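You operate a simulated robot arm through the tools that you are given. There is no shell and no other tool. Be economical: measure what you need, move in short steps, check, and stop when the job is done.

You are at the controls of a simulated two-armed robot. One attempt, no reset.

## Task
Wipe up the spill on the left half of the grey work bench with the blue cloth and put it back.

It is judged by the outcome, as a careful person would: the job done as asked, and still so three seconds after it is handed in. It fails if anything else is knocked over, pushed out of place, dropped, spilled or broken. Flat cloth is picked up by pressing the open fingertips on it (5 to 10 N) and closing them slowly along it; thin cloth reads only 2 to 8 mm in the jaws.

## Robot
Two 7-joint arms with two-finger parallel grippers on one trunk, on a base that drives. Base frame: it is fixed to the floor where the robot stands at the start and does not move with it; the origin is under the middle of the robot, x ahead of it, y to its left, z up; the surface under the hand at the start is at about z = 85. Readings come in cm, degrees, newtons and seconds.
The left shoulder is at the start at [2, 13.8, 150], the right one opposite. Payload 1.57 kg a hand.
The tool frame of a hand sits at the grasp point between the pads (the TCP): z along the fingers, y along the line on which they close. The tips reach 3 cm beyond it. Largest opening 8 cm; finger width 1.7, thickness 1.2; the body of the gripper, 4 by 8.2 cm, starts 8 cm behind the TCP.
Orientation is told as [roll, pitch, yaw] about the base's x, y, z axes, in that order, counted from this pose: with the fingers straight down and closing along the base's y, the tool's x points along the base's -x, its y along +y and its z along -z.

## Interface
- The arms move only by the tool drive_tool. It takes "left_series", "right_series" or both (then of equal length, played together; a hand with none holds still); each is text: rows parted by semicolons, each of 7 numbers parted by spaces: the opening in per cent of the stroke, from 0 (shut) to 100 (fully open), then the shift along the tool's x, y, z in cm, then the turn, a rotation vector about the tool's x, y, z in rad. In form: hand dx dy dz ax ay az; .... A call has 1 to 20 rows; each row shifts and turns the commanded pose from where the row before left it, along the tool's axes as they then stand. A row lasts 0.2 s, in which the tool goes at most 5 cm and 8.6 degrees; a call with a longer step from one row to the next is refused whole, and so is a gripper value outside its range. A pose out of reach is approached as far as the arm can. The call stops where the force on the tool passes 40 N (or 10 N more than at its start, if that is more) or the arm is blocked; 0.2 s more then pass. Each finger travels about 4.5 cm/s and halts on what it meets, pressing with about 39 N; the grip force reading is that of the motor and also rises with nothing between the fingers. The clock runs only during rows and for 0.2 s after the last one: add rows that do not move to give the fingers time. The reply holds the time, the measured pose of the TCP, the force on the tool along the base axes, the opening and the grip force, in the units named above and with some noise, with the torque about the TCP (base axes, N m) and any sound that the robot's microphone picked up.
- Cameras (640 x 400 px; columns grow to the right, rows downward): "scene" is now at [13.85, 5.67, 135.56]; the picture's right is [0.75, -0.66, 0.00], its down [-0.57, -0.65, -0.50] and it looks along [0.33, 0.37, -0.87] (base axes); focal length 214 px, centre (320, 200). "left" rides on the left gripper at [7.2, 0.7, -12.2] in its tool frame; the picture's right is [-0.09, 1.00, 0.00], its down [-0.84, -0.08, -0.54] and it looks along [-0.54, -0.05, 0.84] (tool axes); focal length 238 px, centre (320, 200). "right" rides on the right gripper at [7.2, -0.7, -12.2] in its tool frame; the picture's right is [0.09, 1.00, 0.00], its down [-0.84, 0.08, -0.54] and it looks along [-0.54, 0.05, 0.84] (tool axes); focal length 238 px, centre (320, 200).
- get_image(camera): a new picture of that camera. It takes no simulated time.
- move_column(by): slides the trunk up (or, below 0, down) by that many cm; the arms and the scene camera ride with it, the base frame stays. It gives what a move gives, with no picture.
- drive_base(legs): drives the robot by 1 to 6 legs, each [ahead, left, turn to the left] in cm, cm and degrees, along the robot's own axes; the way and the turn of a leg run together, so that a leg with both is an arc; at most 150 cm and 180 degrees a leg. The arms and the cameras ride along, it lands a little off, and it stops where it bumps. It gives what a move gives.
- aim_head(pan, tilt): turns the head with the scene camera to pan (to the left, within 60 degrees either way) and tilt (down, from -29 to 69), counted from straight ahead of the robot. It gives what a move gives.
- locate(camera, pixels): for up to 12 pixels [column, row] of the newest picture of that camera ("zoom" is the newest enlarged one), the place [x, y, z] in the base frame of the surface seen there, good to about 0.3 cm, but the place of the scene camera against the robot may be out by one fixed shift of up to 1.2 cm in any direction. It takes no simulated time.
- zoom(camera, box): a new picture of the part [left, top, right, bottom] of that camera's present view, enlarged. It takes no simulated time.
- close_job(): hands the job in; it is judged then, once.

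Keep the steps short. Do not move on a guess: measure, check each grasp and each placing, and mend mistakes. In all there are 80 turns and 78 pictures (those below and enlarged ones count). Leave the grippers open and the arms clear of the work at the hand-in unless told otherwise, and finish with a single line.

The tools are called after "Call:" as a command line: name --argument value ..., lists and objects as JSON in quotes. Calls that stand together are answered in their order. drive_tool: Moves the arms, as the interface text tells. Its arguments: {"type":"object","properties":{"left_series":{"type":"string"},"right_series":{"type":"string"}},"required":[]} The other tools are called the same way: move_column (by) slides the trunk up or down; drive_base (legs) drives the base; aim_head (pan, tilt) turns the head that bears the scene camera; get_image (camera) takes a picture; locate (camera, pixels) gives the place of the surface under pixels of a picture; zoom (camera, box) takes an enlarged picture of a part of a camera's view; close_job () hands the job in.

At the start:

```text
t: 0.0
left_tcp_pos: [25.69, 28.11, 109.18]
left_tool_rot: [0.1, 0.0, 0.0]
left_ft_force: [-0.2, 0.3, 0.2]
left_wrist_torque: [0.01, 0.0, 0.0]
left_gripper_width: 8.0
left_finger_force: 0.1
right_tcp_pos: [34.82, -0.31, 110.12]
right_tool_rot: [-0.1, -0.1, 0.1]
right_ft_force: [-0.3, -0.6, 0.1]
right_wrist_torque: [-0.04, 0.01, 0.01]
right_gripper_width: 8.0
right_finger_force: 0.1
trunk travel left (down, up): [-87.5, 36.5]
robot x, y, heading: [-0.17, -0.07, 0.1]
head pan, tilt: [48.4, 60.0]
```

scene: 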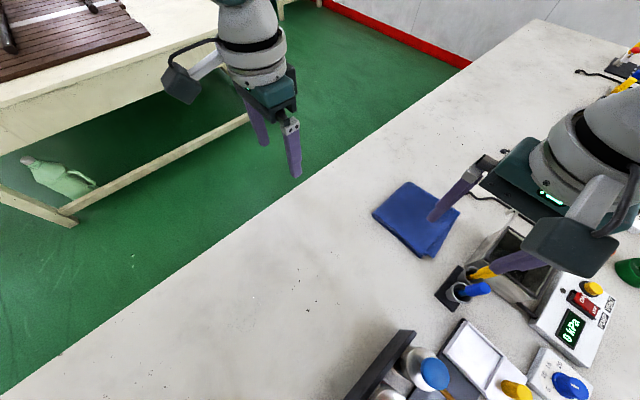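
right: 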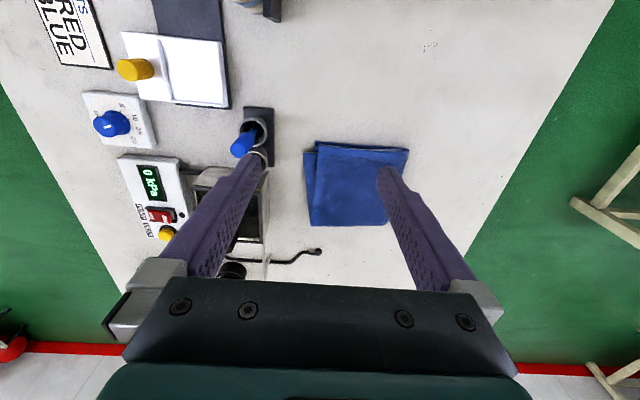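
left: 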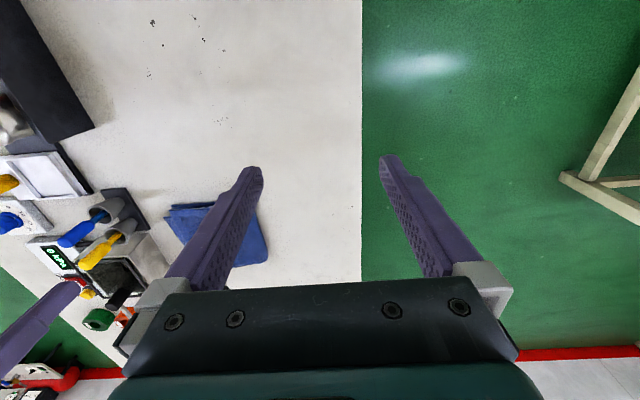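

I see the blue cloth near (415,218) and faint dark specks around (250,297) and (310,310) in the scene view. First I measure those places and zoom in on the bench.

Call:
zoom --camera "scene" --box '[160, 200, 400, 350]'

Call:
locate --camera "scene" --pixels '[[374, 214], [407, 182], [459, 212], [434, 257], [255, 298], [308, 310], [20, 390], [540, 20], [270, 225], [400, 340], [450, 290], [120, 280]]'

Call:
aim_head --pan 0 --tilt 50

Call:
get_image --camera "scene"

```text
2.67 times, centred on (280, 275) of scene
```

zoom: 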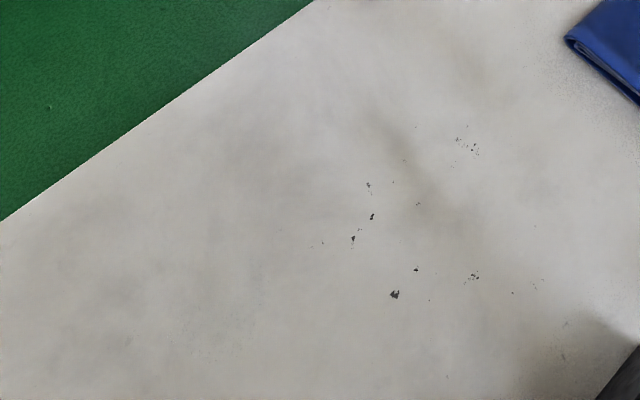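

```text
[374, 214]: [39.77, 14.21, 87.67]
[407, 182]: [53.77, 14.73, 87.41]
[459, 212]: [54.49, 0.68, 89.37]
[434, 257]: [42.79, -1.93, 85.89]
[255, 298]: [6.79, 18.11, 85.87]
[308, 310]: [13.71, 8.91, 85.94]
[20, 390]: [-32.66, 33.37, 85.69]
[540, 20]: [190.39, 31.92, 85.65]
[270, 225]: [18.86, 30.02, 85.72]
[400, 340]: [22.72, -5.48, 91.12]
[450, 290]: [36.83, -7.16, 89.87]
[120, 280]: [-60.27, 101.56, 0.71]
```

```text
t: 1.2
left_tcp_pos: [25.7, 28.04, 109.31]
left_tool_rot: [0.0, -0.1, -0.1]
left_ft_force: [0.3, 0.0, 1.1]
left_wrist_torque: [-0.02, -0.03, 0.0]
left_gripper_width: 8.01
left_finger_force: 0.1
right_tcp_pos: [34.88, -0.35, 110.14]
right_tool_rot: [0.0, -0.1, 0.0]
right_ft_force: [-1.0, -0.4, 0.1]
right_wrist_torque: [0.0, -0.01, 0.03]
right_gripper_width: 8.01
right_finger_force: 0.1
trunk travel left (down, up): [-87.5, 36.5]
robot x, y, heading: [0.08, 0.19, 0.1]
head pan, tilt: [0.0, 50.0]
```

```text
73 pictures are left
```

scene: 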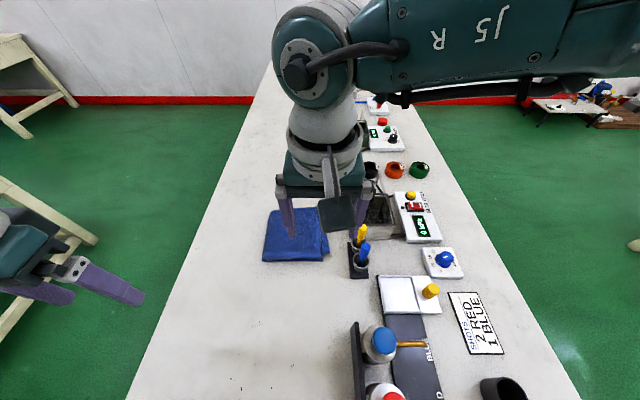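

The bench runs along x, with its left edge at about y=33. No obvious spill yet, so I look around: down-left, down-right and further ahead.

Call:
aim_head --pan 25 --tilt 69

Call:
get_image --camera "scene"

Call:
aim_head --pan -40 --tilt 60

Call:
get_image --camera "scene"

Call:
aim_head --pan 20 --tilt 25

Call:
get_image --camera "scene"

```text
t: 2.0
left_tcp_pos: [25.71, 28.06, 109.26]
left_tool_rot: [-0.1, 0.1, -0.1]
left_ft_force: [0.4, -0.5, -0.1]
left_wrist_torque: [0.01, -0.01, -0.01]
left_gripper_width: 8.01
left_finger_force: 0.0
right_tcp_pos: [34.86, -0.32, 110.13]
right_tool_rot: [0.0, -0.2, -0.1]
right_ft_force: [0.4, -0.1, -0.6]
right_wrist_torque: [-0.01, -0.02, 0.02]
right_gripper_width: 8.0
right_finger_force: 0.2
trunk travel left (down, up): [-87.5, 36.5]
robot x, y, heading: [-0.13, 0.02, -0.1]
head pan, tilt: [25.0, 68.8]
```

```text
72 pictures are left
```

scene: 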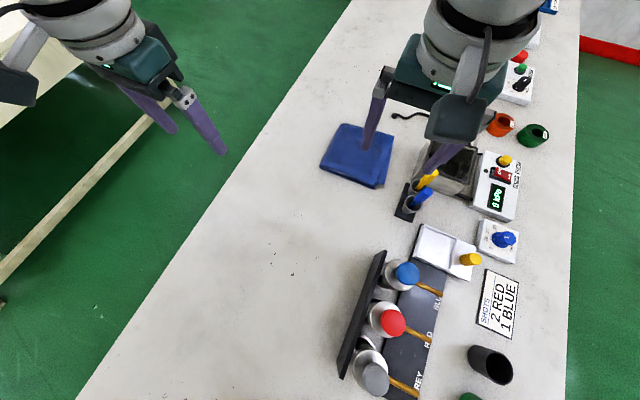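

```text
t: 3.4
left_tcp_pos: [25.6, 28.06, 109.27]
left_tool_rot: [0.1, -0.1, 0.1]
left_ft_force: [0.1, -1.5, -0.1]
left_wrist_torque: [-0.03, -0.01, 0.01]
left_gripper_width: 7.99
left_finger_force: 0.1
right_tcp_pos: [34.81, -0.31, 110.0]
right_tool_rot: [0.0, -0.1, 0.0]
right_ft_force: [0.4, 0.3, -0.2]
right_wrist_torque: [-0.01, 0.0, 0.0]
right_gripper_width: 8.01
right_finger_force: 0.1
trunk travel left (down, up): [-87.5, 36.5]
robot x, y, heading: [0.03, -0.05, -0.1]
head pan, tilt: [-40.0, 60.0]
```

```text
71 pictures are left
```

scene: 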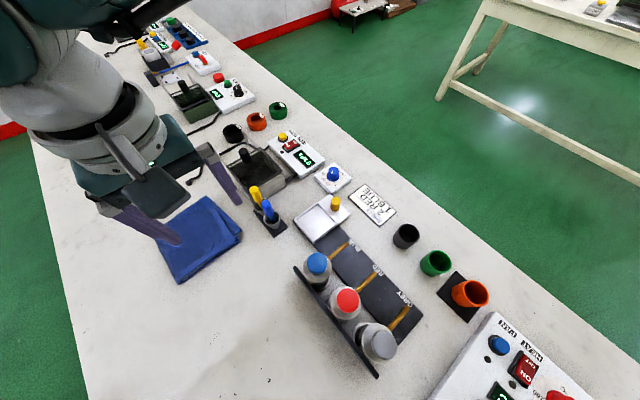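

```text
t: 4.7
left_tcp_pos: [25.68, 28.13, 109.33]
left_tool_rot: [0.0, 0.0, 0.1]
left_ft_force: [-0.2, 0.1, 0.1]
left_wrist_torque: [-0.02, -0.05, 0.0]
left_gripper_width: 7.99
left_finger_force: 0.1
right_tcp_pos: [34.96, -0.4, 110.11]
right_tool_rot: [0.0, -0.1, 0.0]
right_ft_force: [0.0, -0.4, -0.8]
right_wrist_torque: [-0.01, 0.03, 0.05]
right_gripper_width: 7.99
right_finger_force: 0.1
trunk travel left (down, up): [-87.5, 36.5]
robot x, y, heading: [-0.2, 0.13, -0.1]
head pan, tilt: [20.0, 25.0]
```

```text
70 pictures are left
```

scene: 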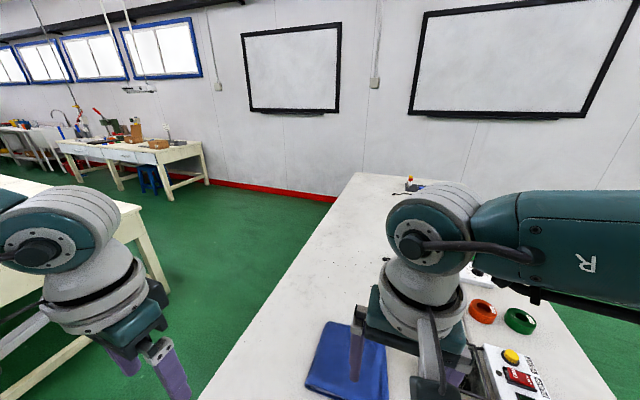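

No clear puddle yet. I zoom on the far bench and then on the near bench from a steep view.

Call:
zoom --camera "scene" --box '[270, 165, 430, 265]'

Call:
zoom --camera "left" --box '[60, 0, 380, 200]'

Call:
zoom --camera "right" --box '[240, 0, 600, 225]'

Call:
aim_head --pan 60 --tilt 69

Call:
get_image --camera "scene"

```text
4.00 times, centred on (350, 215) of scene
```

zoom: 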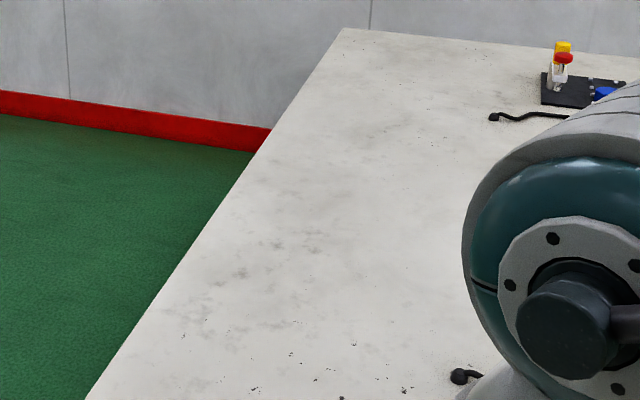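

```text
2.00 times, centred on (220, 100) of left
```

zoom: 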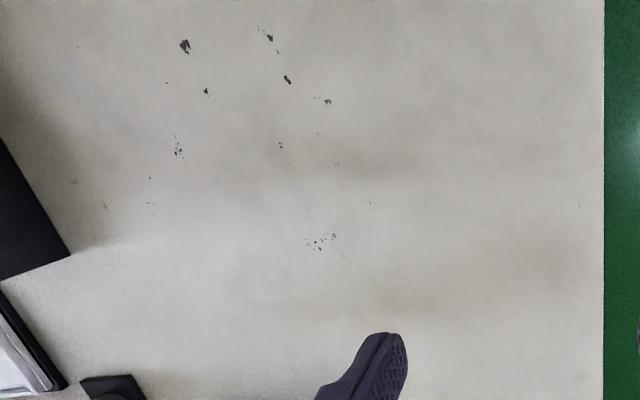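

```text
1.78 times, centred on (420, 112) of right
```

zoom: 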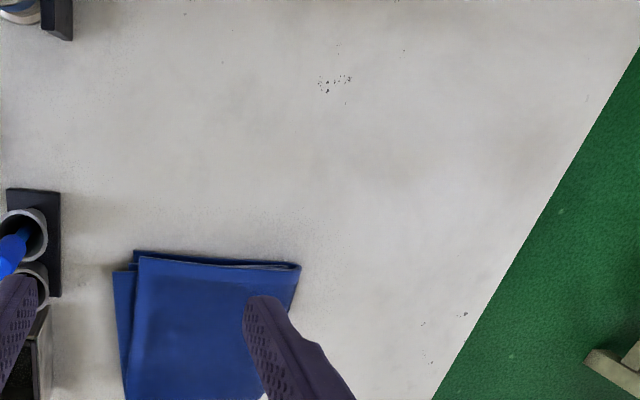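

```text
t: 5.8
left_tcp_pos: [25.73, 28.05, 109.36]
left_tool_rot: [-0.1, -0.1, 0.1]
left_ft_force: [-0.6, 0.6, 0.4]
left_wrist_torque: [-0.03, 0.01, 0.04]
left_gripper_width: 7.99
left_finger_force: 0.0
right_tcp_pos: [34.91, -0.38, 110.12]
right_tool_rot: [0.1, -0.1, -0.1]
right_ft_force: [-0.8, -0.4, 0.5]
right_wrist_torque: [0.0, -0.05, 0.02]
right_gripper_width: 8.0
right_finger_force: 0.1
trunk travel left (down, up): [-87.5, 36.5]
robot x, y, heading: [-0.35, -0.17, 0.1]
head pan, tilt: [60.0, 68.8]
```

```text
66 pictures are left
```

scene: 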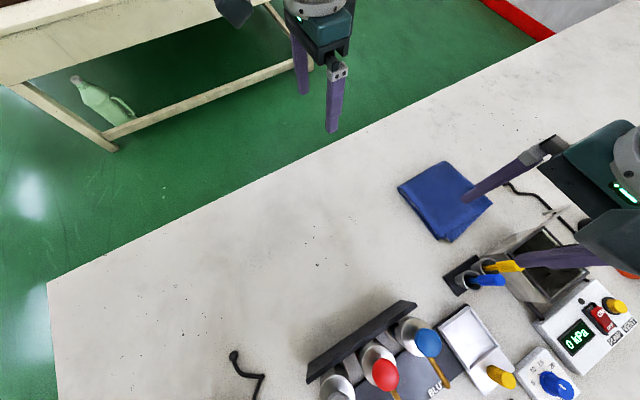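

The specks seem spread all over the bench. I raise the trunk for a clearer overview; changed shadows will show what is really on the surface.

Call:
move_column --by 36

Call:
get_image --camera "scene"

Call:
locate --camera "scene" --pixels '[[320, 200], [200, 250], [300, 250], [100, 300], [320, 120]]'

Call:
zoom --camera "scene" --box '[100, 150, 420, 350]'

Call:
get_image --camera "left"

Call:
get_image --camera "right"

```text
t: 9.3
left_tcp_pos: [25.65, 28.02, 145.26]
left_tool_rot: [0.0, 0.0, 0.0]
left_ft_force: [-0.9, -0.4, 0.9]
left_wrist_torque: [0.01, -0.03, 0.02]
left_gripper_width: 8.01
left_finger_force: 0.1
right_tcp_pos: [34.76, -0.36, 146.09]
right_tool_rot: [0.0, -0.1, -0.1]
right_ft_force: [-0.6, -0.7, 0.6]
right_wrist_torque: [0.0, -0.01, 0.0]
right_gripper_width: 8.01
right_finger_force: 0.1
trunk travel left (down, up): [-123.5, 0.5]
robot x, y, heading: [-0.02, 0.18, 0.3]
head pan, tilt: [60.0, 68.8]
```

```text
65 pictures are left
```

scene: 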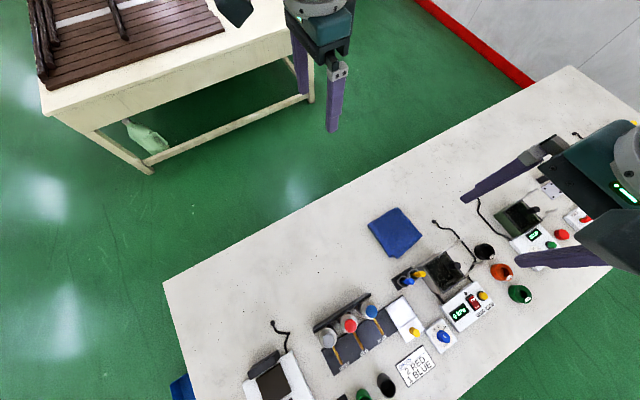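

```text
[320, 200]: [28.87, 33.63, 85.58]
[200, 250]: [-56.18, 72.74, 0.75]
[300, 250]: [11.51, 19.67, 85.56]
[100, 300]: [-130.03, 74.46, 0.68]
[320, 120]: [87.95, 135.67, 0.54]
```

```text
2.00 times, centred on (260, 250) of scene
```

zoom: 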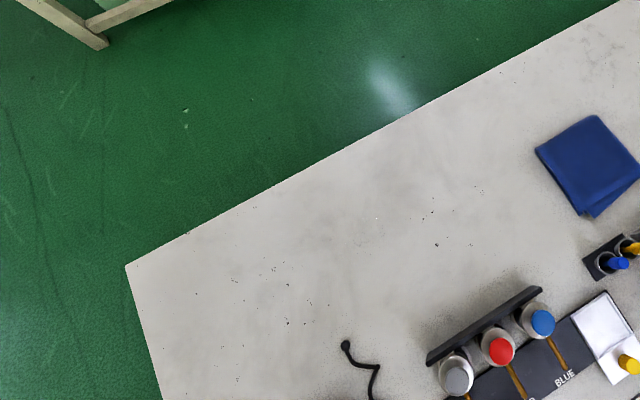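

```text
63 pictures are left
```

left: 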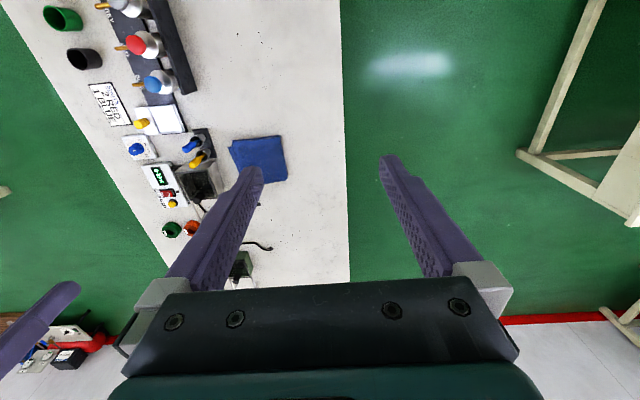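

```text
62 pictures are left
```

right: 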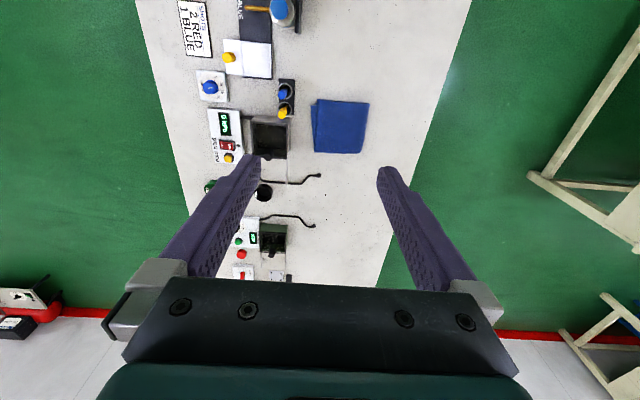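

I can see the near end of the bench with no puddle. Next I look at the far part and the near-right corner.

Call:
aim_head --pan 15 --tilt 45

Call:
get_image --camera "scene"

Call:
aim_head --pan -20 --tilt 69

Call:
get_image --camera "scene"

```text
t: 10.4
left_tcp_pos: [25.71, 28.07, 145.24]
left_tool_rot: [0.0, 0.0, 0.1]
left_ft_force: [0.4, -0.9, 0.8]
left_wrist_torque: [0.0, 0.0, 0.01]
left_gripper_width: 8.01
left_finger_force: 0.0
right_tcp_pos: [34.88, -0.4, 146.13]
right_tool_rot: [0.0, -0.3, 0.0]
right_ft_force: [-0.8, -0.1, 0.0]
right_wrist_torque: [-0.01, 0.0, -0.02]
right_gripper_width: 7.97
right_finger_force: 0.0
trunk travel left (down, up): [-123.5, 0.5]
robot x, y, heading: [-0.19, 0.06, -0.1]
head pan, tilt: [15.0, 45.0]
```

```text
61 pictures are left
```

scene: 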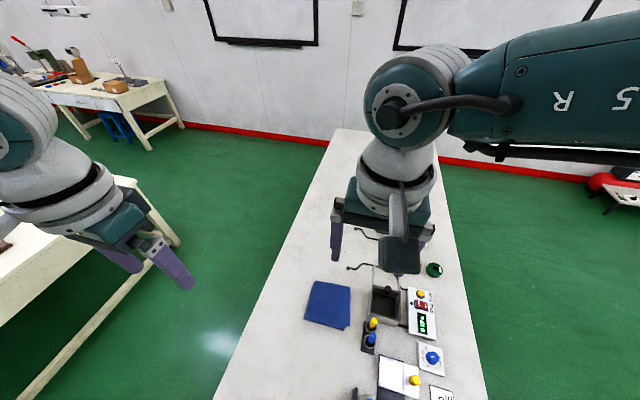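

```text
t: 11.4
left_tcp_pos: [25.66, 28.04, 145.35]
left_tool_rot: [0.0, 0.0, 0.0]
left_ft_force: [0.1, 0.1, -0.7]
left_wrist_torque: [-0.04, 0.0, 0.01]
left_gripper_width: 8.02
left_finger_force: 0.1
right_tcp_pos: [34.84, -0.32, 146.12]
right_tool_rot: [0.0, -0.1, -0.1]
right_ft_force: [-0.4, -0.5, -0.3]
right_wrist_torque: [-0.01, 0.02, -0.01]
right_gripper_width: 7.99
right_finger_force: 0.0
trunk travel left (down, up): [-123.5, 0.5]
robot x, y, heading: [-0.25, 0.1, -0.0]
head pan, tilt: [-20.0, 68.8]
```

```text
60 pictures are left
```

scene: 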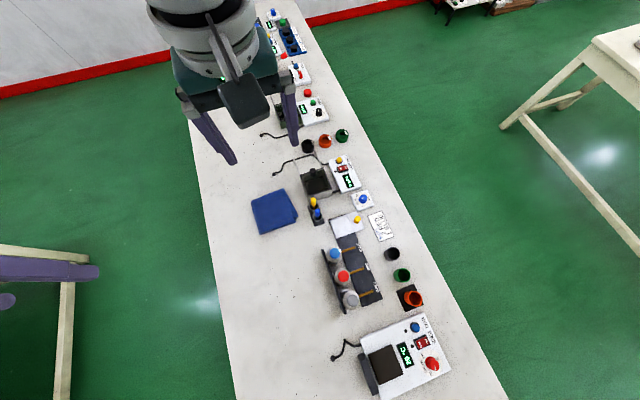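

Still no obvious puddle; a clear liquid may show only as a gloss. I zoom strongly in sections along the left strip.

Call:
zoom --camera "scene" --box '[200, 180, 360, 280]'

Call:
zoom --camera "scene" --box '[200, 280, 392, 400]'

Call:
aim_head --pan 45 --tilt 69

Call:
zoom --camera "scene" --box '[160, 220, 400, 370]'

Call:
zoom --camera "left" --box '[180, 0, 360, 112]'

Call:
zoom --camera "right" --box '[250, 0, 490, 150]'

```text
4.00 times, centred on (280, 230) of scene
```

zoom: 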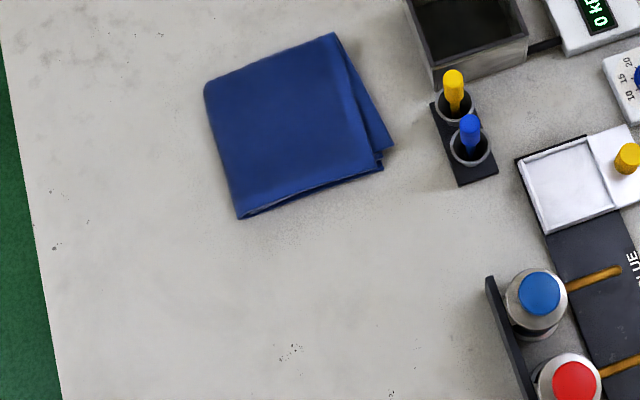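

```text
3.33 times, centred on (296, 340) of scene
```

zoom: 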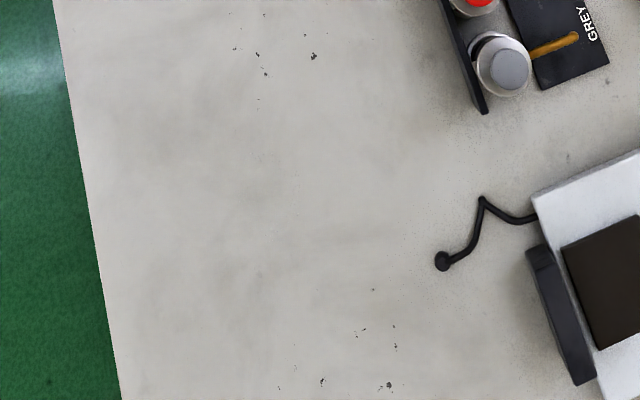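

```text
t: 12.8
left_tcp_pos: [25.65, 28.06, 145.2]
left_tool_rot: [0.1, 0.0, -0.1]
left_ft_force: [-0.9, 0.1, -0.4]
left_wrist_torque: [0.02, 0.05, 0.0]
left_gripper_width: 8.0
left_finger_force: 0.0
right_tcp_pos: [34.97, -0.33, 146.15]
right_tool_rot: [0.1, -0.1, 0.1]
right_ft_force: [-0.5, -0.3, -0.4]
right_wrist_torque: [-0.02, 0.03, 0.03]
right_gripper_width: 8.0
right_finger_force: 0.0
trunk travel left (down, up): [-123.5, 0.5]
robot x, y, heading: [-0.03, 0.35, -0.2]
head pan, tilt: [45.0, 68.8]
```

```text
2.67 times, centred on (280, 295) of scene
```

zoom: 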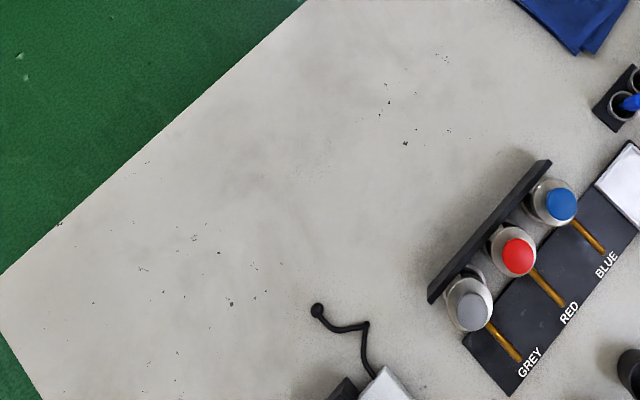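

```text
3.56 times, centred on (270, 56) of left
```

zoom: 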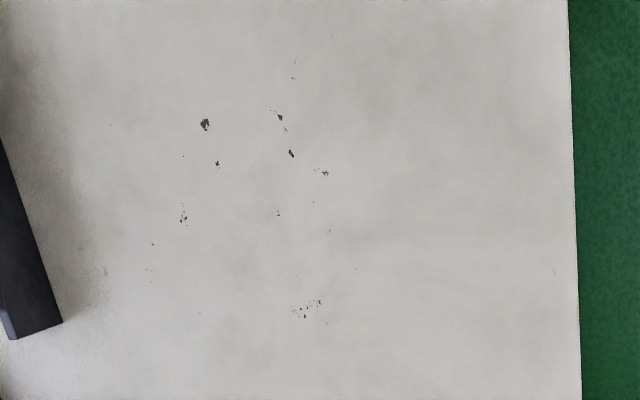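

```text
2.67 times, centred on (370, 75) of right
```

zoom: 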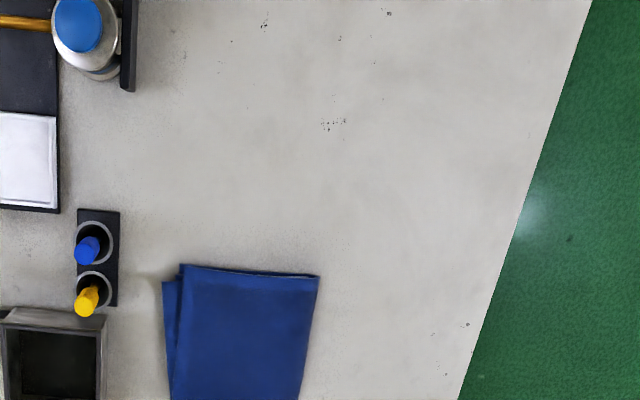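

The near half is clean apart from fixed specks. I inspect the far half by zooming past the right arm.

Call:
aim_head --pan 10 --tilt 40

Call:
zoom --camera "scene" --box '[240, 140, 460, 278]'

Call:
zoom --camera "right" --box '[180, 140, 420, 290]'

Call:
zoom --camera "left" --box '[220, 120, 380, 220]'

```text
t: 13.8
left_tcp_pos: [25.73, 28.09, 145.46]
left_tool_rot: [0.0, -0.1, 0.0]
left_ft_force: [0.3, 0.2, -0.3]
left_wrist_torque: [0.0, 0.01, -0.03]
left_gripper_width: 7.98
left_finger_force: 0.1
right_tcp_pos: [34.97, -0.44, 146.03]
right_tool_rot: [0.0, -0.2, 0.1]
right_ft_force: [-0.8, -0.9, -0.7]
right_wrist_torque: [-0.03, 0.0, 0.04]
right_gripper_width: 7.99
right_finger_force: 0.0
trunk travel left (down, up): [-123.5, 0.5]
robot x, y, heading: [0.13, -0.19, -0.0]
head pan, tilt: [10.0, 40.0]
```

```text
2.90 times, centred on (350, 209) of scene
```

zoom: 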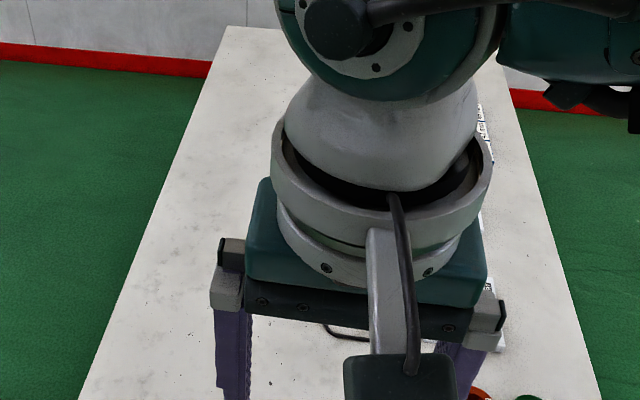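

```text
2.67 times, centred on (300, 215) of right
```

zoom: 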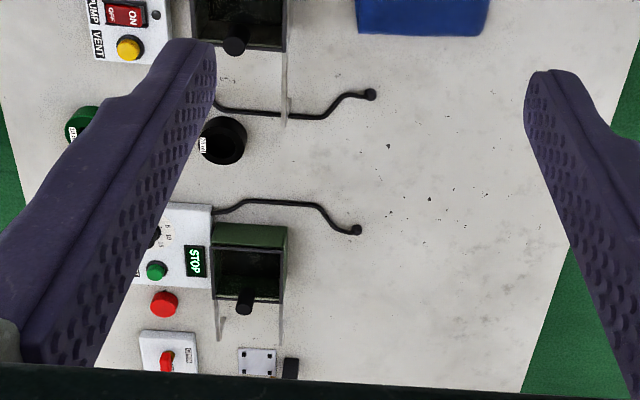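

```text
4.00 times, centred on (300, 170) of left
```

zoom: 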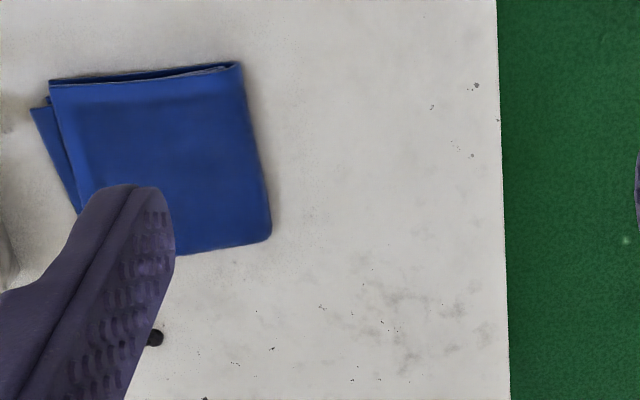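

The right arm hides the middle of the far half. I swing the right hand 24 cm to the right (free air at z=146) and look again.

Call:
drive_tool --right_series "100 0 -4 0 0 0 0; 100 0 -4 0 0 0 0; 100 0 -4 0 0 0 0; 100 0 -4 0 0 0 0; 100 0 -4 0 0 0 0; 100 0 -4 0 0 0 0"

Call:
aim_head --pan 10 --tilt 35

Call:
get_image --camera "scene"

```text
t: 15.2
left_tcp_pos: [25.68, 28.02, 145.24]
left_tool_rot: [0.0, 0.1, 0.0]
left_ft_force: [0.2, 0.2, 0.4]
left_wrist_torque: [0.01, 0.0, 0.01]
left_gripper_width: 7.99
left_finger_force: 0.0
right_tcp_pos: [34.89, -24.48, 146.01]
right_tool_rot: [0.0, -0.1, 0.0]
right_ft_force: [-0.2, 0.1, 0.1]
right_wrist_torque: [0.01, 0.01, 0.0]
right_gripper_width: 7.99
right_finger_force: 0.2
trunk travel left (down, up): [-123.5, 0.5]
robot x, y, heading: [-0.1, -0.34, 0.1]
head pan, tilt: [10.0, 40.0]
```

```text
t: 15.9
left_tcp_pos: [25.85, 28.05, 145.34]
left_tool_rot: [0.0, 0.0, 0.1]
left_ft_force: [-0.4, 0.0, -0.3]
left_wrist_torque: [0.0, 0.0, 0.0]
left_gripper_width: 8.0
left_finger_force: 0.0
right_tcp_pos: [34.89, -24.43, 145.96]
right_tool_rot: [0.0, 0.0, 0.0]
right_ft_force: [0.8, 0.0, 0.8]
right_wrist_torque: [0.05, 0.02, 0.02]
right_gripper_width: 8.01
right_finger_force: 0.1
trunk travel left (down, up): [-123.5, 0.5]
robot x, y, heading: [-0.15, 0.18, -0.1]
head pan, tilt: [10.0, 35.0]
```

```text
51 pictures are left
```

scene: 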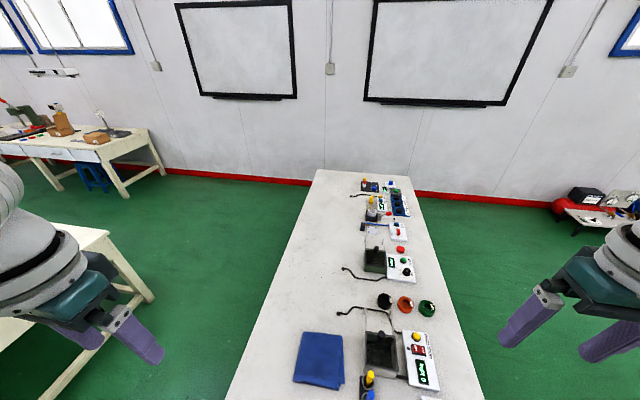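

Call:
zoom --camera "scene" --box '[260, 160, 420, 260]'

Call:
zoom --camera "scene" --box '[220, 260, 444, 400]'

Call:
locate --camera "scene" --pixels '[[320, 172], [400, 176], [240, 395], [465, 350]]'

```text
4.00 times, centred on (340, 210) of scene
```

zoom: 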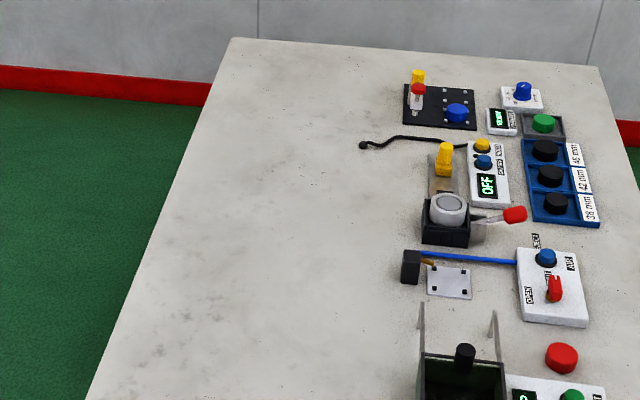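

```text
2.86 times, centred on (332, 330) of scene
```

zoom: 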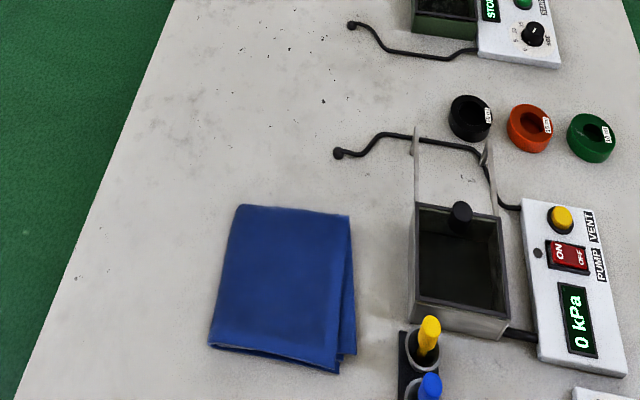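

```text
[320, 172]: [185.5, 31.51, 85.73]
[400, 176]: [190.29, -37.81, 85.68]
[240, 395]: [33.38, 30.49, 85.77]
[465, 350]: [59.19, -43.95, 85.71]
```

Still no coloured puddle anywhere, so it is likely clear liquid. I need a flatter viewing angle. With the arms high and clear, I drive 70 cm right in two legs and look left across the bench.

Call:
drive_base --legs '[[0, -30, 0]]'

Call:
aim_head --pan 60 --tilt 55

Call:
get_image --camera "scene"

```text
t: 17.9
left_tcp_pos: [25.62, -1.72, 145.29]
left_tool_rot: [0.1, -0.1, 0.1]
left_ft_force: [-0.3, 0.6, -0.6]
left_wrist_torque: [-0.02, 0.01, -0.01]
left_gripper_width: 8.0
left_finger_force: 0.0
right_tcp_pos: [34.86, -54.25, 146.07]
right_tool_rot: [-0.1, -0.1, 0.0]
right_ft_force: [-0.6, -0.2, 0.5]
right_wrist_torque: [-0.04, 0.01, 0.02]
right_gripper_width: 8.0
right_finger_force: 0.1
trunk travel left (down, up): [-123.5, 0.5]
robot x, y, heading: [0.09, -29.7, -0.1]
head pan, tilt: [10.0, 35.0]
```

```text
t: 19.1
left_tcp_pos: [25.7, -1.65, 145.16]
left_tool_rot: [-0.1, 0.1, -0.1]
left_ft_force: [-0.1, 0.3, 0.3]
left_wrist_torque: [-0.01, -0.02, -0.02]
left_gripper_width: 8.01
left_finger_force: 0.0
right_tcp_pos: [34.89, -54.28, 146.02]
right_tool_rot: [0.0, 0.0, 0.0]
right_ft_force: [0.6, 0.1, -0.2]
right_wrist_torque: [0.03, 0.01, -0.02]
right_gripper_width: 8.0
right_finger_force: 0.1
trunk travel left (down, up): [-123.5, 0.5]
robot x, y, heading: [-0.1, -29.95, -0.0]
head pan, tilt: [60.0, 55.0]
```

```text
48 pictures are left
```

scene: 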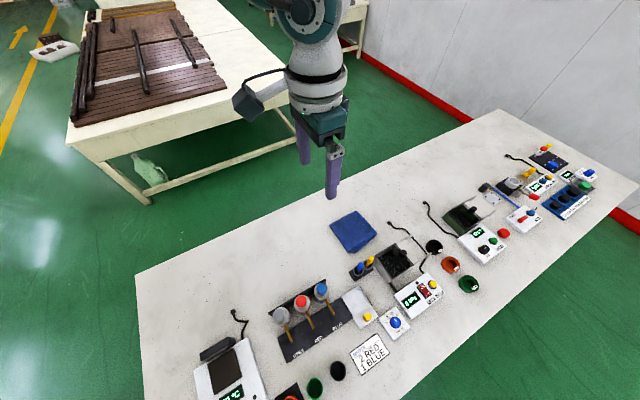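

The base moves freely. I back away further, then turn to face the bench from the instruments' side as an operator would.

Call:
drive_base --legs '[[0, -45, 0], [0, 0, 90]]'

Call:
aim_head --pan 0 --tilt 45

Call:
get_image --camera "scene"

```text
t: 25.6
left_tcp_pos: [-27.59, -48.73, 145.27]
left_tool_rot: [0.0, 0.1, 88.7]
left_ft_force: [0.2, -0.2, 0.5]
left_wrist_torque: [-0.01, 0.01, 0.01]
left_gripper_width: 7.97
left_finger_force: 0.1
right_tcp_pos: [25.15, -40.72, 146.03]
right_tool_rot: [0.0, 0.0, 88.6]
right_ft_force: [-0.6, -0.1, 0.6]
right_wrist_torque: [0.01, 0.03, -0.01]
right_gripper_width: 7.99
right_finger_force: 0.1
trunk travel left (down, up): [-123.5, 0.5]
robot x, y, heading: [0.14, -75.49, 88.3]
head pan, tilt: [60.0, 55.0]
```

```text
t: 26.9
left_tcp_pos: [-27.5, -48.84, 145.27]
left_tool_rot: [0.0, 0.0, 88.7]
left_ft_force: [0.0, 0.2, 0.2]
left_wrist_torque: [0.01, -0.02, -0.01]
left_gripper_width: 8.01
left_finger_force: 0.0
right_tcp_pos: [25.32, -40.61, 146.04]
right_tool_rot: [0.0, -0.1, 88.7]
right_ft_force: [-0.1, 0.0, -0.4]
right_wrist_torque: [0.01, 0.01, -0.04]
right_gripper_width: 7.98
right_finger_force: 0.1
trunk travel left (down, up): [-123.5, 0.5]
robot x, y, heading: [-0.35, -74.96, 88.5]
head pan, tilt: [0.0, 45.0]
```

```text
47 pictures are left
```

scene: 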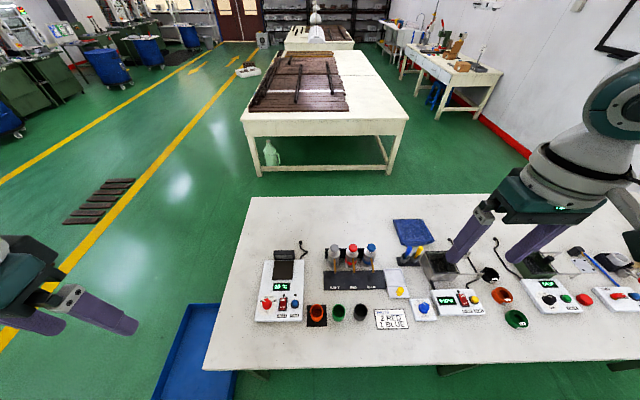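

This is the natural operator's view: the left half holds the hotplate, bottles and blue cloth. I zoom on it in two parts.

Call:
zoom --camera "scene" --box '[200, 185, 440, 335]'

Call:
zoom --camera "scene" --box '[200, 280, 392, 400]'

Call:
zoom --camera "scene" --box '[400, 240, 640, 390]'

```text
2.67 times, centred on (320, 260) of scene
```

zoom: 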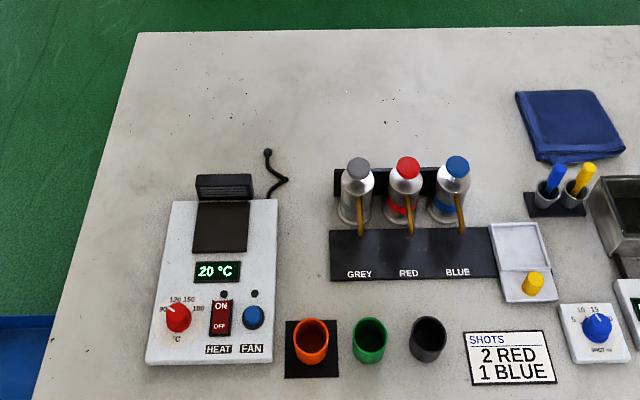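

```text
3.33 times, centred on (296, 340) of scene
```

zoom: 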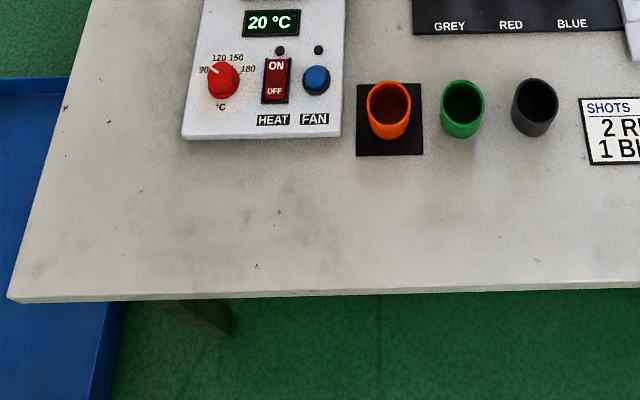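

```text
2.67 times, centred on (520, 315) of scene
```

zoom: 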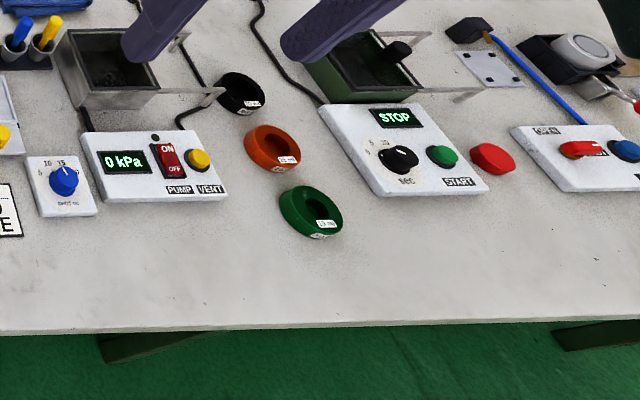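

Still nothing definite. I back off 30 cm so the hands clear the bench, lower the trunk, and look across at a low, grazing angle.

Call:
drive_base --legs '[[-30, 0, 0]]'

Call:
move_column --by -55

Call:
aim_head --pan 0 --tilt 25

Call:
get_image --camera "scene"

```text
t: 29.0
left_tcp_pos: [-28.19, -79.0, 145.22]
left_tool_rot: [0.1, -0.1, 88.7]
left_ft_force: [0.6, 0.1, 0.4]
left_wrist_torque: [-0.01, 0.01, 0.0]
left_gripper_width: 8.03
left_finger_force: 0.0
right_tcp_pos: [24.55, -70.84, 146.02]
right_tool_rot: [0.0, -0.1, 88.8]
right_ft_force: [0.6, 0.2, -0.1]
right_wrist_torque: [0.0, 0.01, 0.02]
right_gripper_width: 8.01
right_finger_force: 0.1
trunk travel left (down, up): [-123.5, 0.5]
robot x, y, heading: [-0.78, -105.21, 88.8]
head pan, tilt: [0.0, 45.0]
```

```text
refused: -55 is not a number from -40 to 40
```

```text
t: 29.8
left_tcp_pos: [-28.24, -79.01, 145.12]
left_tool_rot: [0.0, -0.1, 88.9]
left_ft_force: [-0.1, -0.2, 0.4]
left_wrist_torque: [-0.04, 0.02, 0.04]
left_gripper_width: 8.0
left_finger_force: 0.0
right_tcp_pos: [24.53, -70.68, 145.99]
right_tool_rot: [0.0, -0.2, 88.9]
right_ft_force: [0.5, -0.1, 0.0]
right_wrist_torque: [0.01, -0.01, 0.02]
right_gripper_width: 7.99
right_finger_force: 0.1
trunk travel left (down, up): [-123.5, 0.5]
robot x, y, heading: [-0.71, -105.45, 88.9]
head pan, tilt: [0.0, 25.0]
```

```text
43 pictures are left
```

scene: 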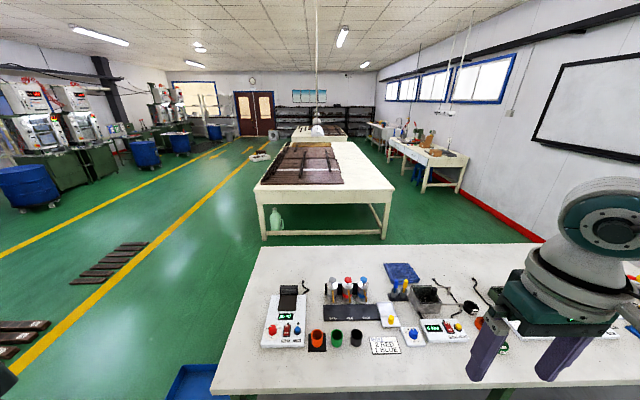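

Call:
move_column --by -40

Call:
move_column --by -12

Call:
aim_head --pan 0 --tilt 20

Call:
get_image --camera "scene"

Call:
zoom --camera "scene" --box '[200, 180, 480, 355]'

```text
t: 33.6
left_tcp_pos: [-28.16, -78.95, 105.3]
left_tool_rot: [0.1, -0.1, 88.8]
left_ft_force: [0.0, -0.4, -1.1]
left_wrist_torque: [0.0, -0.01, 0.02]
left_gripper_width: 8.01
left_finger_force: 0.1
right_tcp_pos: [24.59, -70.84, 106.0]
right_tool_rot: [0.1, -0.1, 88.9]
right_ft_force: [-0.2, 0.2, 0.5]
right_wrist_torque: [0.01, 0.0, -0.03]
right_gripper_width: 8.0
right_finger_force: 0.0
trunk travel left (down, up): [-83.5, 40.5]
robot x, y, heading: [-0.33, -105.08, 88.9]
head pan, tilt: [0.0, 25.0]
```

```text
t: 35.1
left_tcp_pos: [-28.17, -78.97, 93.33]
left_tool_rot: [0.0, 0.0, 88.8]
left_ft_force: [-0.3, 1.3, -0.1]
left_wrist_torque: [0.02, -0.04, 0.02]
left_gripper_width: 8.01
left_finger_force: 0.0
right_tcp_pos: [24.68, -70.72, 93.92]
right_tool_rot: [0.0, -0.1, 88.8]
right_ft_force: [0.2, -0.6, -0.7]
right_wrist_torque: [-0.02, 0.01, 0.02]
right_gripper_width: 8.02
right_finger_force: 0.0
trunk travel left (down, up): [-71.5, 52.5]
robot x, y, heading: [-0.43, -105.36, 88.8]
head pan, tilt: [0.0, 25.0]
```

```text
t: 35.8
left_tcp_pos: [-28.13, -78.9, 93.22]
left_tool_rot: [0.0, 0.0, 88.8]
left_ft_force: [-0.1, 0.2, 0.1]
left_wrist_torque: [-0.01, -0.01, -0.04]
left_gripper_width: 8.02
left_finger_force: 0.1
right_tcp_pos: [24.49, -70.75, 93.97]
right_tool_rot: [0.0, -0.2, 88.9]
right_ft_force: [0.0, 0.0, 0.3]
right_wrist_torque: [-0.01, 0.0, 0.02]
right_gripper_width: 8.0
right_finger_force: 0.0
trunk travel left (down, up): [-71.5, 52.5]
robot x, y, heading: [-0.92, -105.49, 88.7]
head pan, tilt: [0.0, 20.0]
```

```text
42 pictures are left
```

scene: 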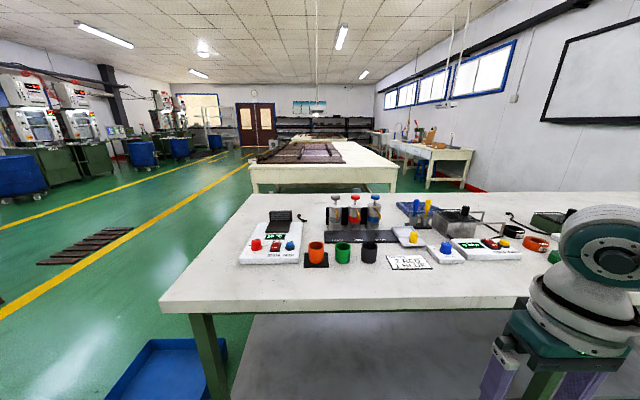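

```text
2.29 times, centred on (340, 268) of scene
```

zoom: 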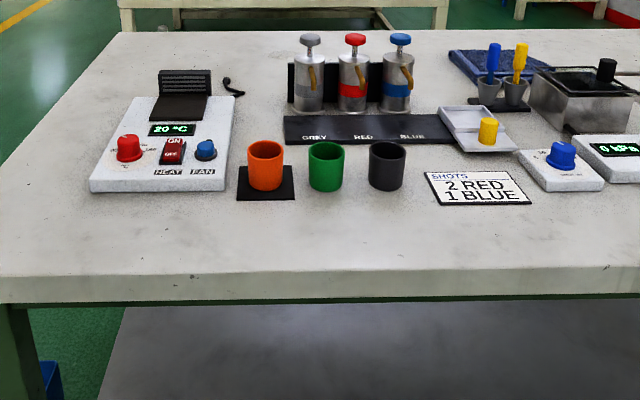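

Nothing from this direction. Next I move left by 70 cm and look diagonally towards the bright windows, so a wet film would mirror them.

Call:
drive_base --legs '[[0, 75, 0]]'

Call:
aim_head --pan -40 --tilt 20

Call:
get_image --camera "scene"

```text
t: 39.9
left_tcp_pos: [-103.26, -77.77, 93.23]
left_tool_rot: [-0.1, 0.0, 89.2]
left_ft_force: [0.1, 0.3, 0.0]
left_wrist_torque: [-0.02, -0.03, 0.0]
left_gripper_width: 7.99
left_finger_force: 0.1
right_tcp_pos: [-50.55, -69.31, 94.12]
right_tool_rot: [0.0, -0.1, 89.1]
right_ft_force: [0.5, 0.7, -0.9]
right_wrist_torque: [0.02, 0.01, -0.04]
right_gripper_width: 7.99
right_finger_force: 0.0
trunk travel left (down, up): [-71.5, 52.5]
robot x, y, heading: [-75.64, -103.6, 89.0]
head pan, tilt: [0.0, 20.0]
```

```text
t: 40.9
left_tcp_pos: [-103.15, -77.88, 93.34]
left_tool_rot: [0.0, 0.0, 89.1]
left_ft_force: [0.3, -0.8, 0.1]
left_wrist_torque: [-0.01, 0.02, -0.02]
left_gripper_width: 8.01
left_finger_force: 0.0
right_tcp_pos: [-50.6, -69.36, 93.99]
right_tool_rot: [0.0, 0.0, 89.1]
right_ft_force: [0.2, -0.2, -1.0]
right_wrist_torque: [0.0, 0.01, 0.02]
right_gripper_width: 7.99
right_finger_force: 0.0
trunk travel left (down, up): [-71.5, 52.5]
robot x, y, heading: [-75.46, -103.66, 89.5]
head pan, tilt: [-40.0, 20.0]
```

```text
40 pictures are left
```

scene: 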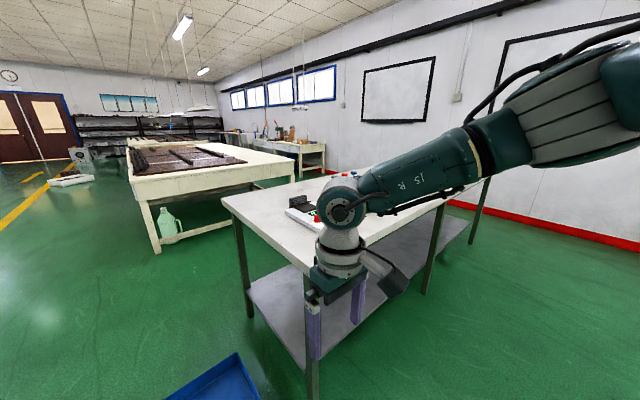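

The right arm blocks this view. I go round to the end of the bench (x≈-115) and look straight along it, with the hands on either side of the view.

Call:
drive_base --legs '[[0, 40, 0], [105, 0, 0], [0, 0, -90]]'

Call:
aim_head --pan 0 --tilt 20

Call:
get_image --camera "scene"

```text
t: 52.3
left_tcp_pos: [-86.7, 31.59, 93.12]
left_tool_rot: [-0.1, -0.1, -1.0]
left_ft_force: [-0.6, -0.2, -0.3]
left_wrist_torque: [0.0, 0.01, 0.02]
left_gripper_width: 8.02
left_finger_force: 0.1
right_tcp_pos: [-78.28, -21.08, 94.03]
right_tool_rot: [0.0, -0.2, -1.0]
right_ft_force: [0.4, 1.4, -0.1]
right_wrist_torque: [0.03, 0.0, 0.02]
right_gripper_width: 8.0
right_finger_force: 0.0
trunk travel left (down, up): [-71.5, 52.5]
robot x, y, heading: [-112.43, 4.31, -0.9]
head pan, tilt: [-40.0, 20.0]
```

```text
t: 53.4
left_tcp_pos: [-86.64, 31.6, 93.18]
left_tool_rot: [-0.1, 0.0, -1.0]
left_ft_force: [0.2, 0.5, -0.1]
left_wrist_torque: [-0.03, -0.02, 0.04]
left_gripper_width: 8.0
left_finger_force: 0.1
right_tcp_pos: [-78.34, -21.04, 93.99]
right_tool_rot: [0.0, -0.1, -1.0]
right_ft_force: [-0.1, 0.1, -0.5]
right_wrist_torque: [-0.02, 0.01, -0.01]
right_gripper_width: 8.0
right_finger_force: 0.0
trunk travel left (down, up): [-71.5, 52.5]
robot x, y, heading: [-112.72, 3.9, -0.9]
head pan, tilt: [0.0, 20.0]
```

```text
39 pictures are left
```

scene: 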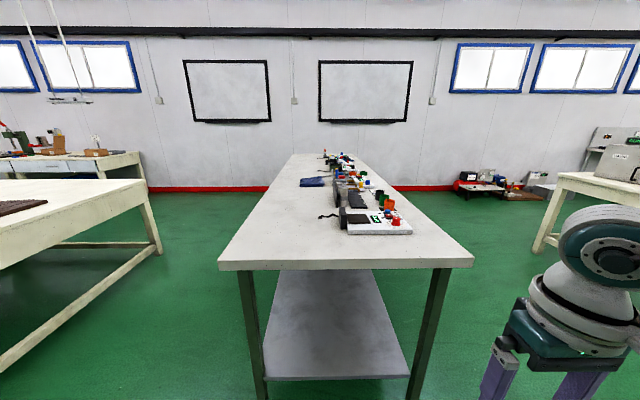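

Call:
zoom --camera "scene" --box '[200, 140, 424, 280]'

Call:
zoom --camera "scene" --box '[250, 145, 350, 208]'

```text
2.86 times, centred on (312, 210) of scene
```

zoom: 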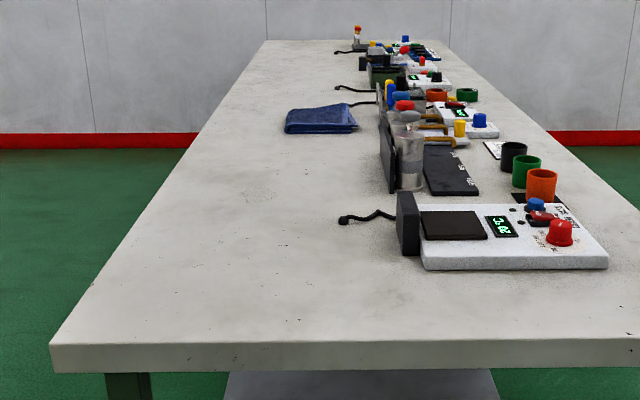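

```text
6.35 times, centred on (300, 176) of scene
```

zoom: 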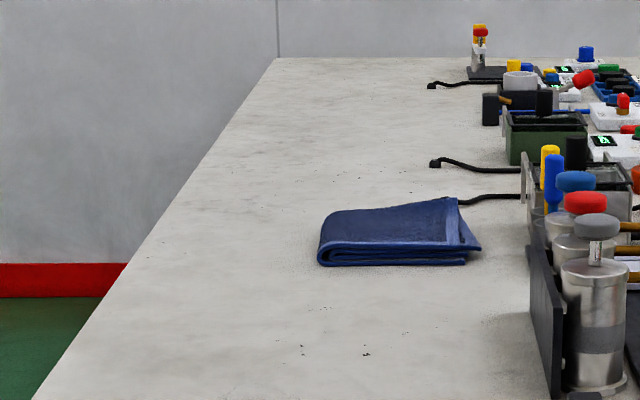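

There is a faint rough patch at about (287,208) in the scene view (zoom pixel 250,195). I zoom tightly on it and locate.

Call:
zoom --camera "scene" --box '[255, 190, 319, 230]'

Call:
locate --camera "scene" --pixels '[[287, 208], [280, 209], [295, 209], [287, 203], [287, 213]]'

```text
10.00 times, centred on (287, 210) of scene
```

zoom: 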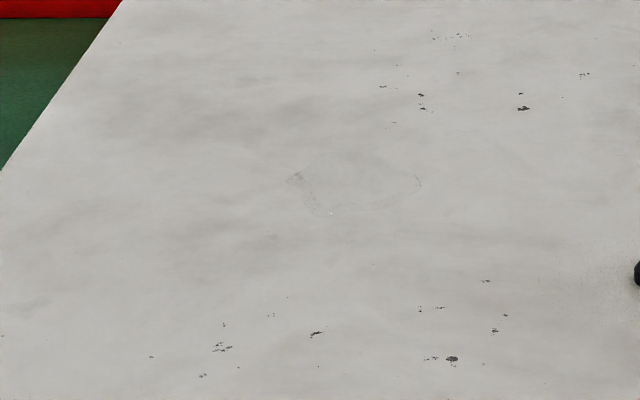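

```text
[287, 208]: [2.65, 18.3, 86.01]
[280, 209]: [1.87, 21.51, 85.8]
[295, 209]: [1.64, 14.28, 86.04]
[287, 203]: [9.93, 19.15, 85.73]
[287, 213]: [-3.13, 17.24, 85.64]
```

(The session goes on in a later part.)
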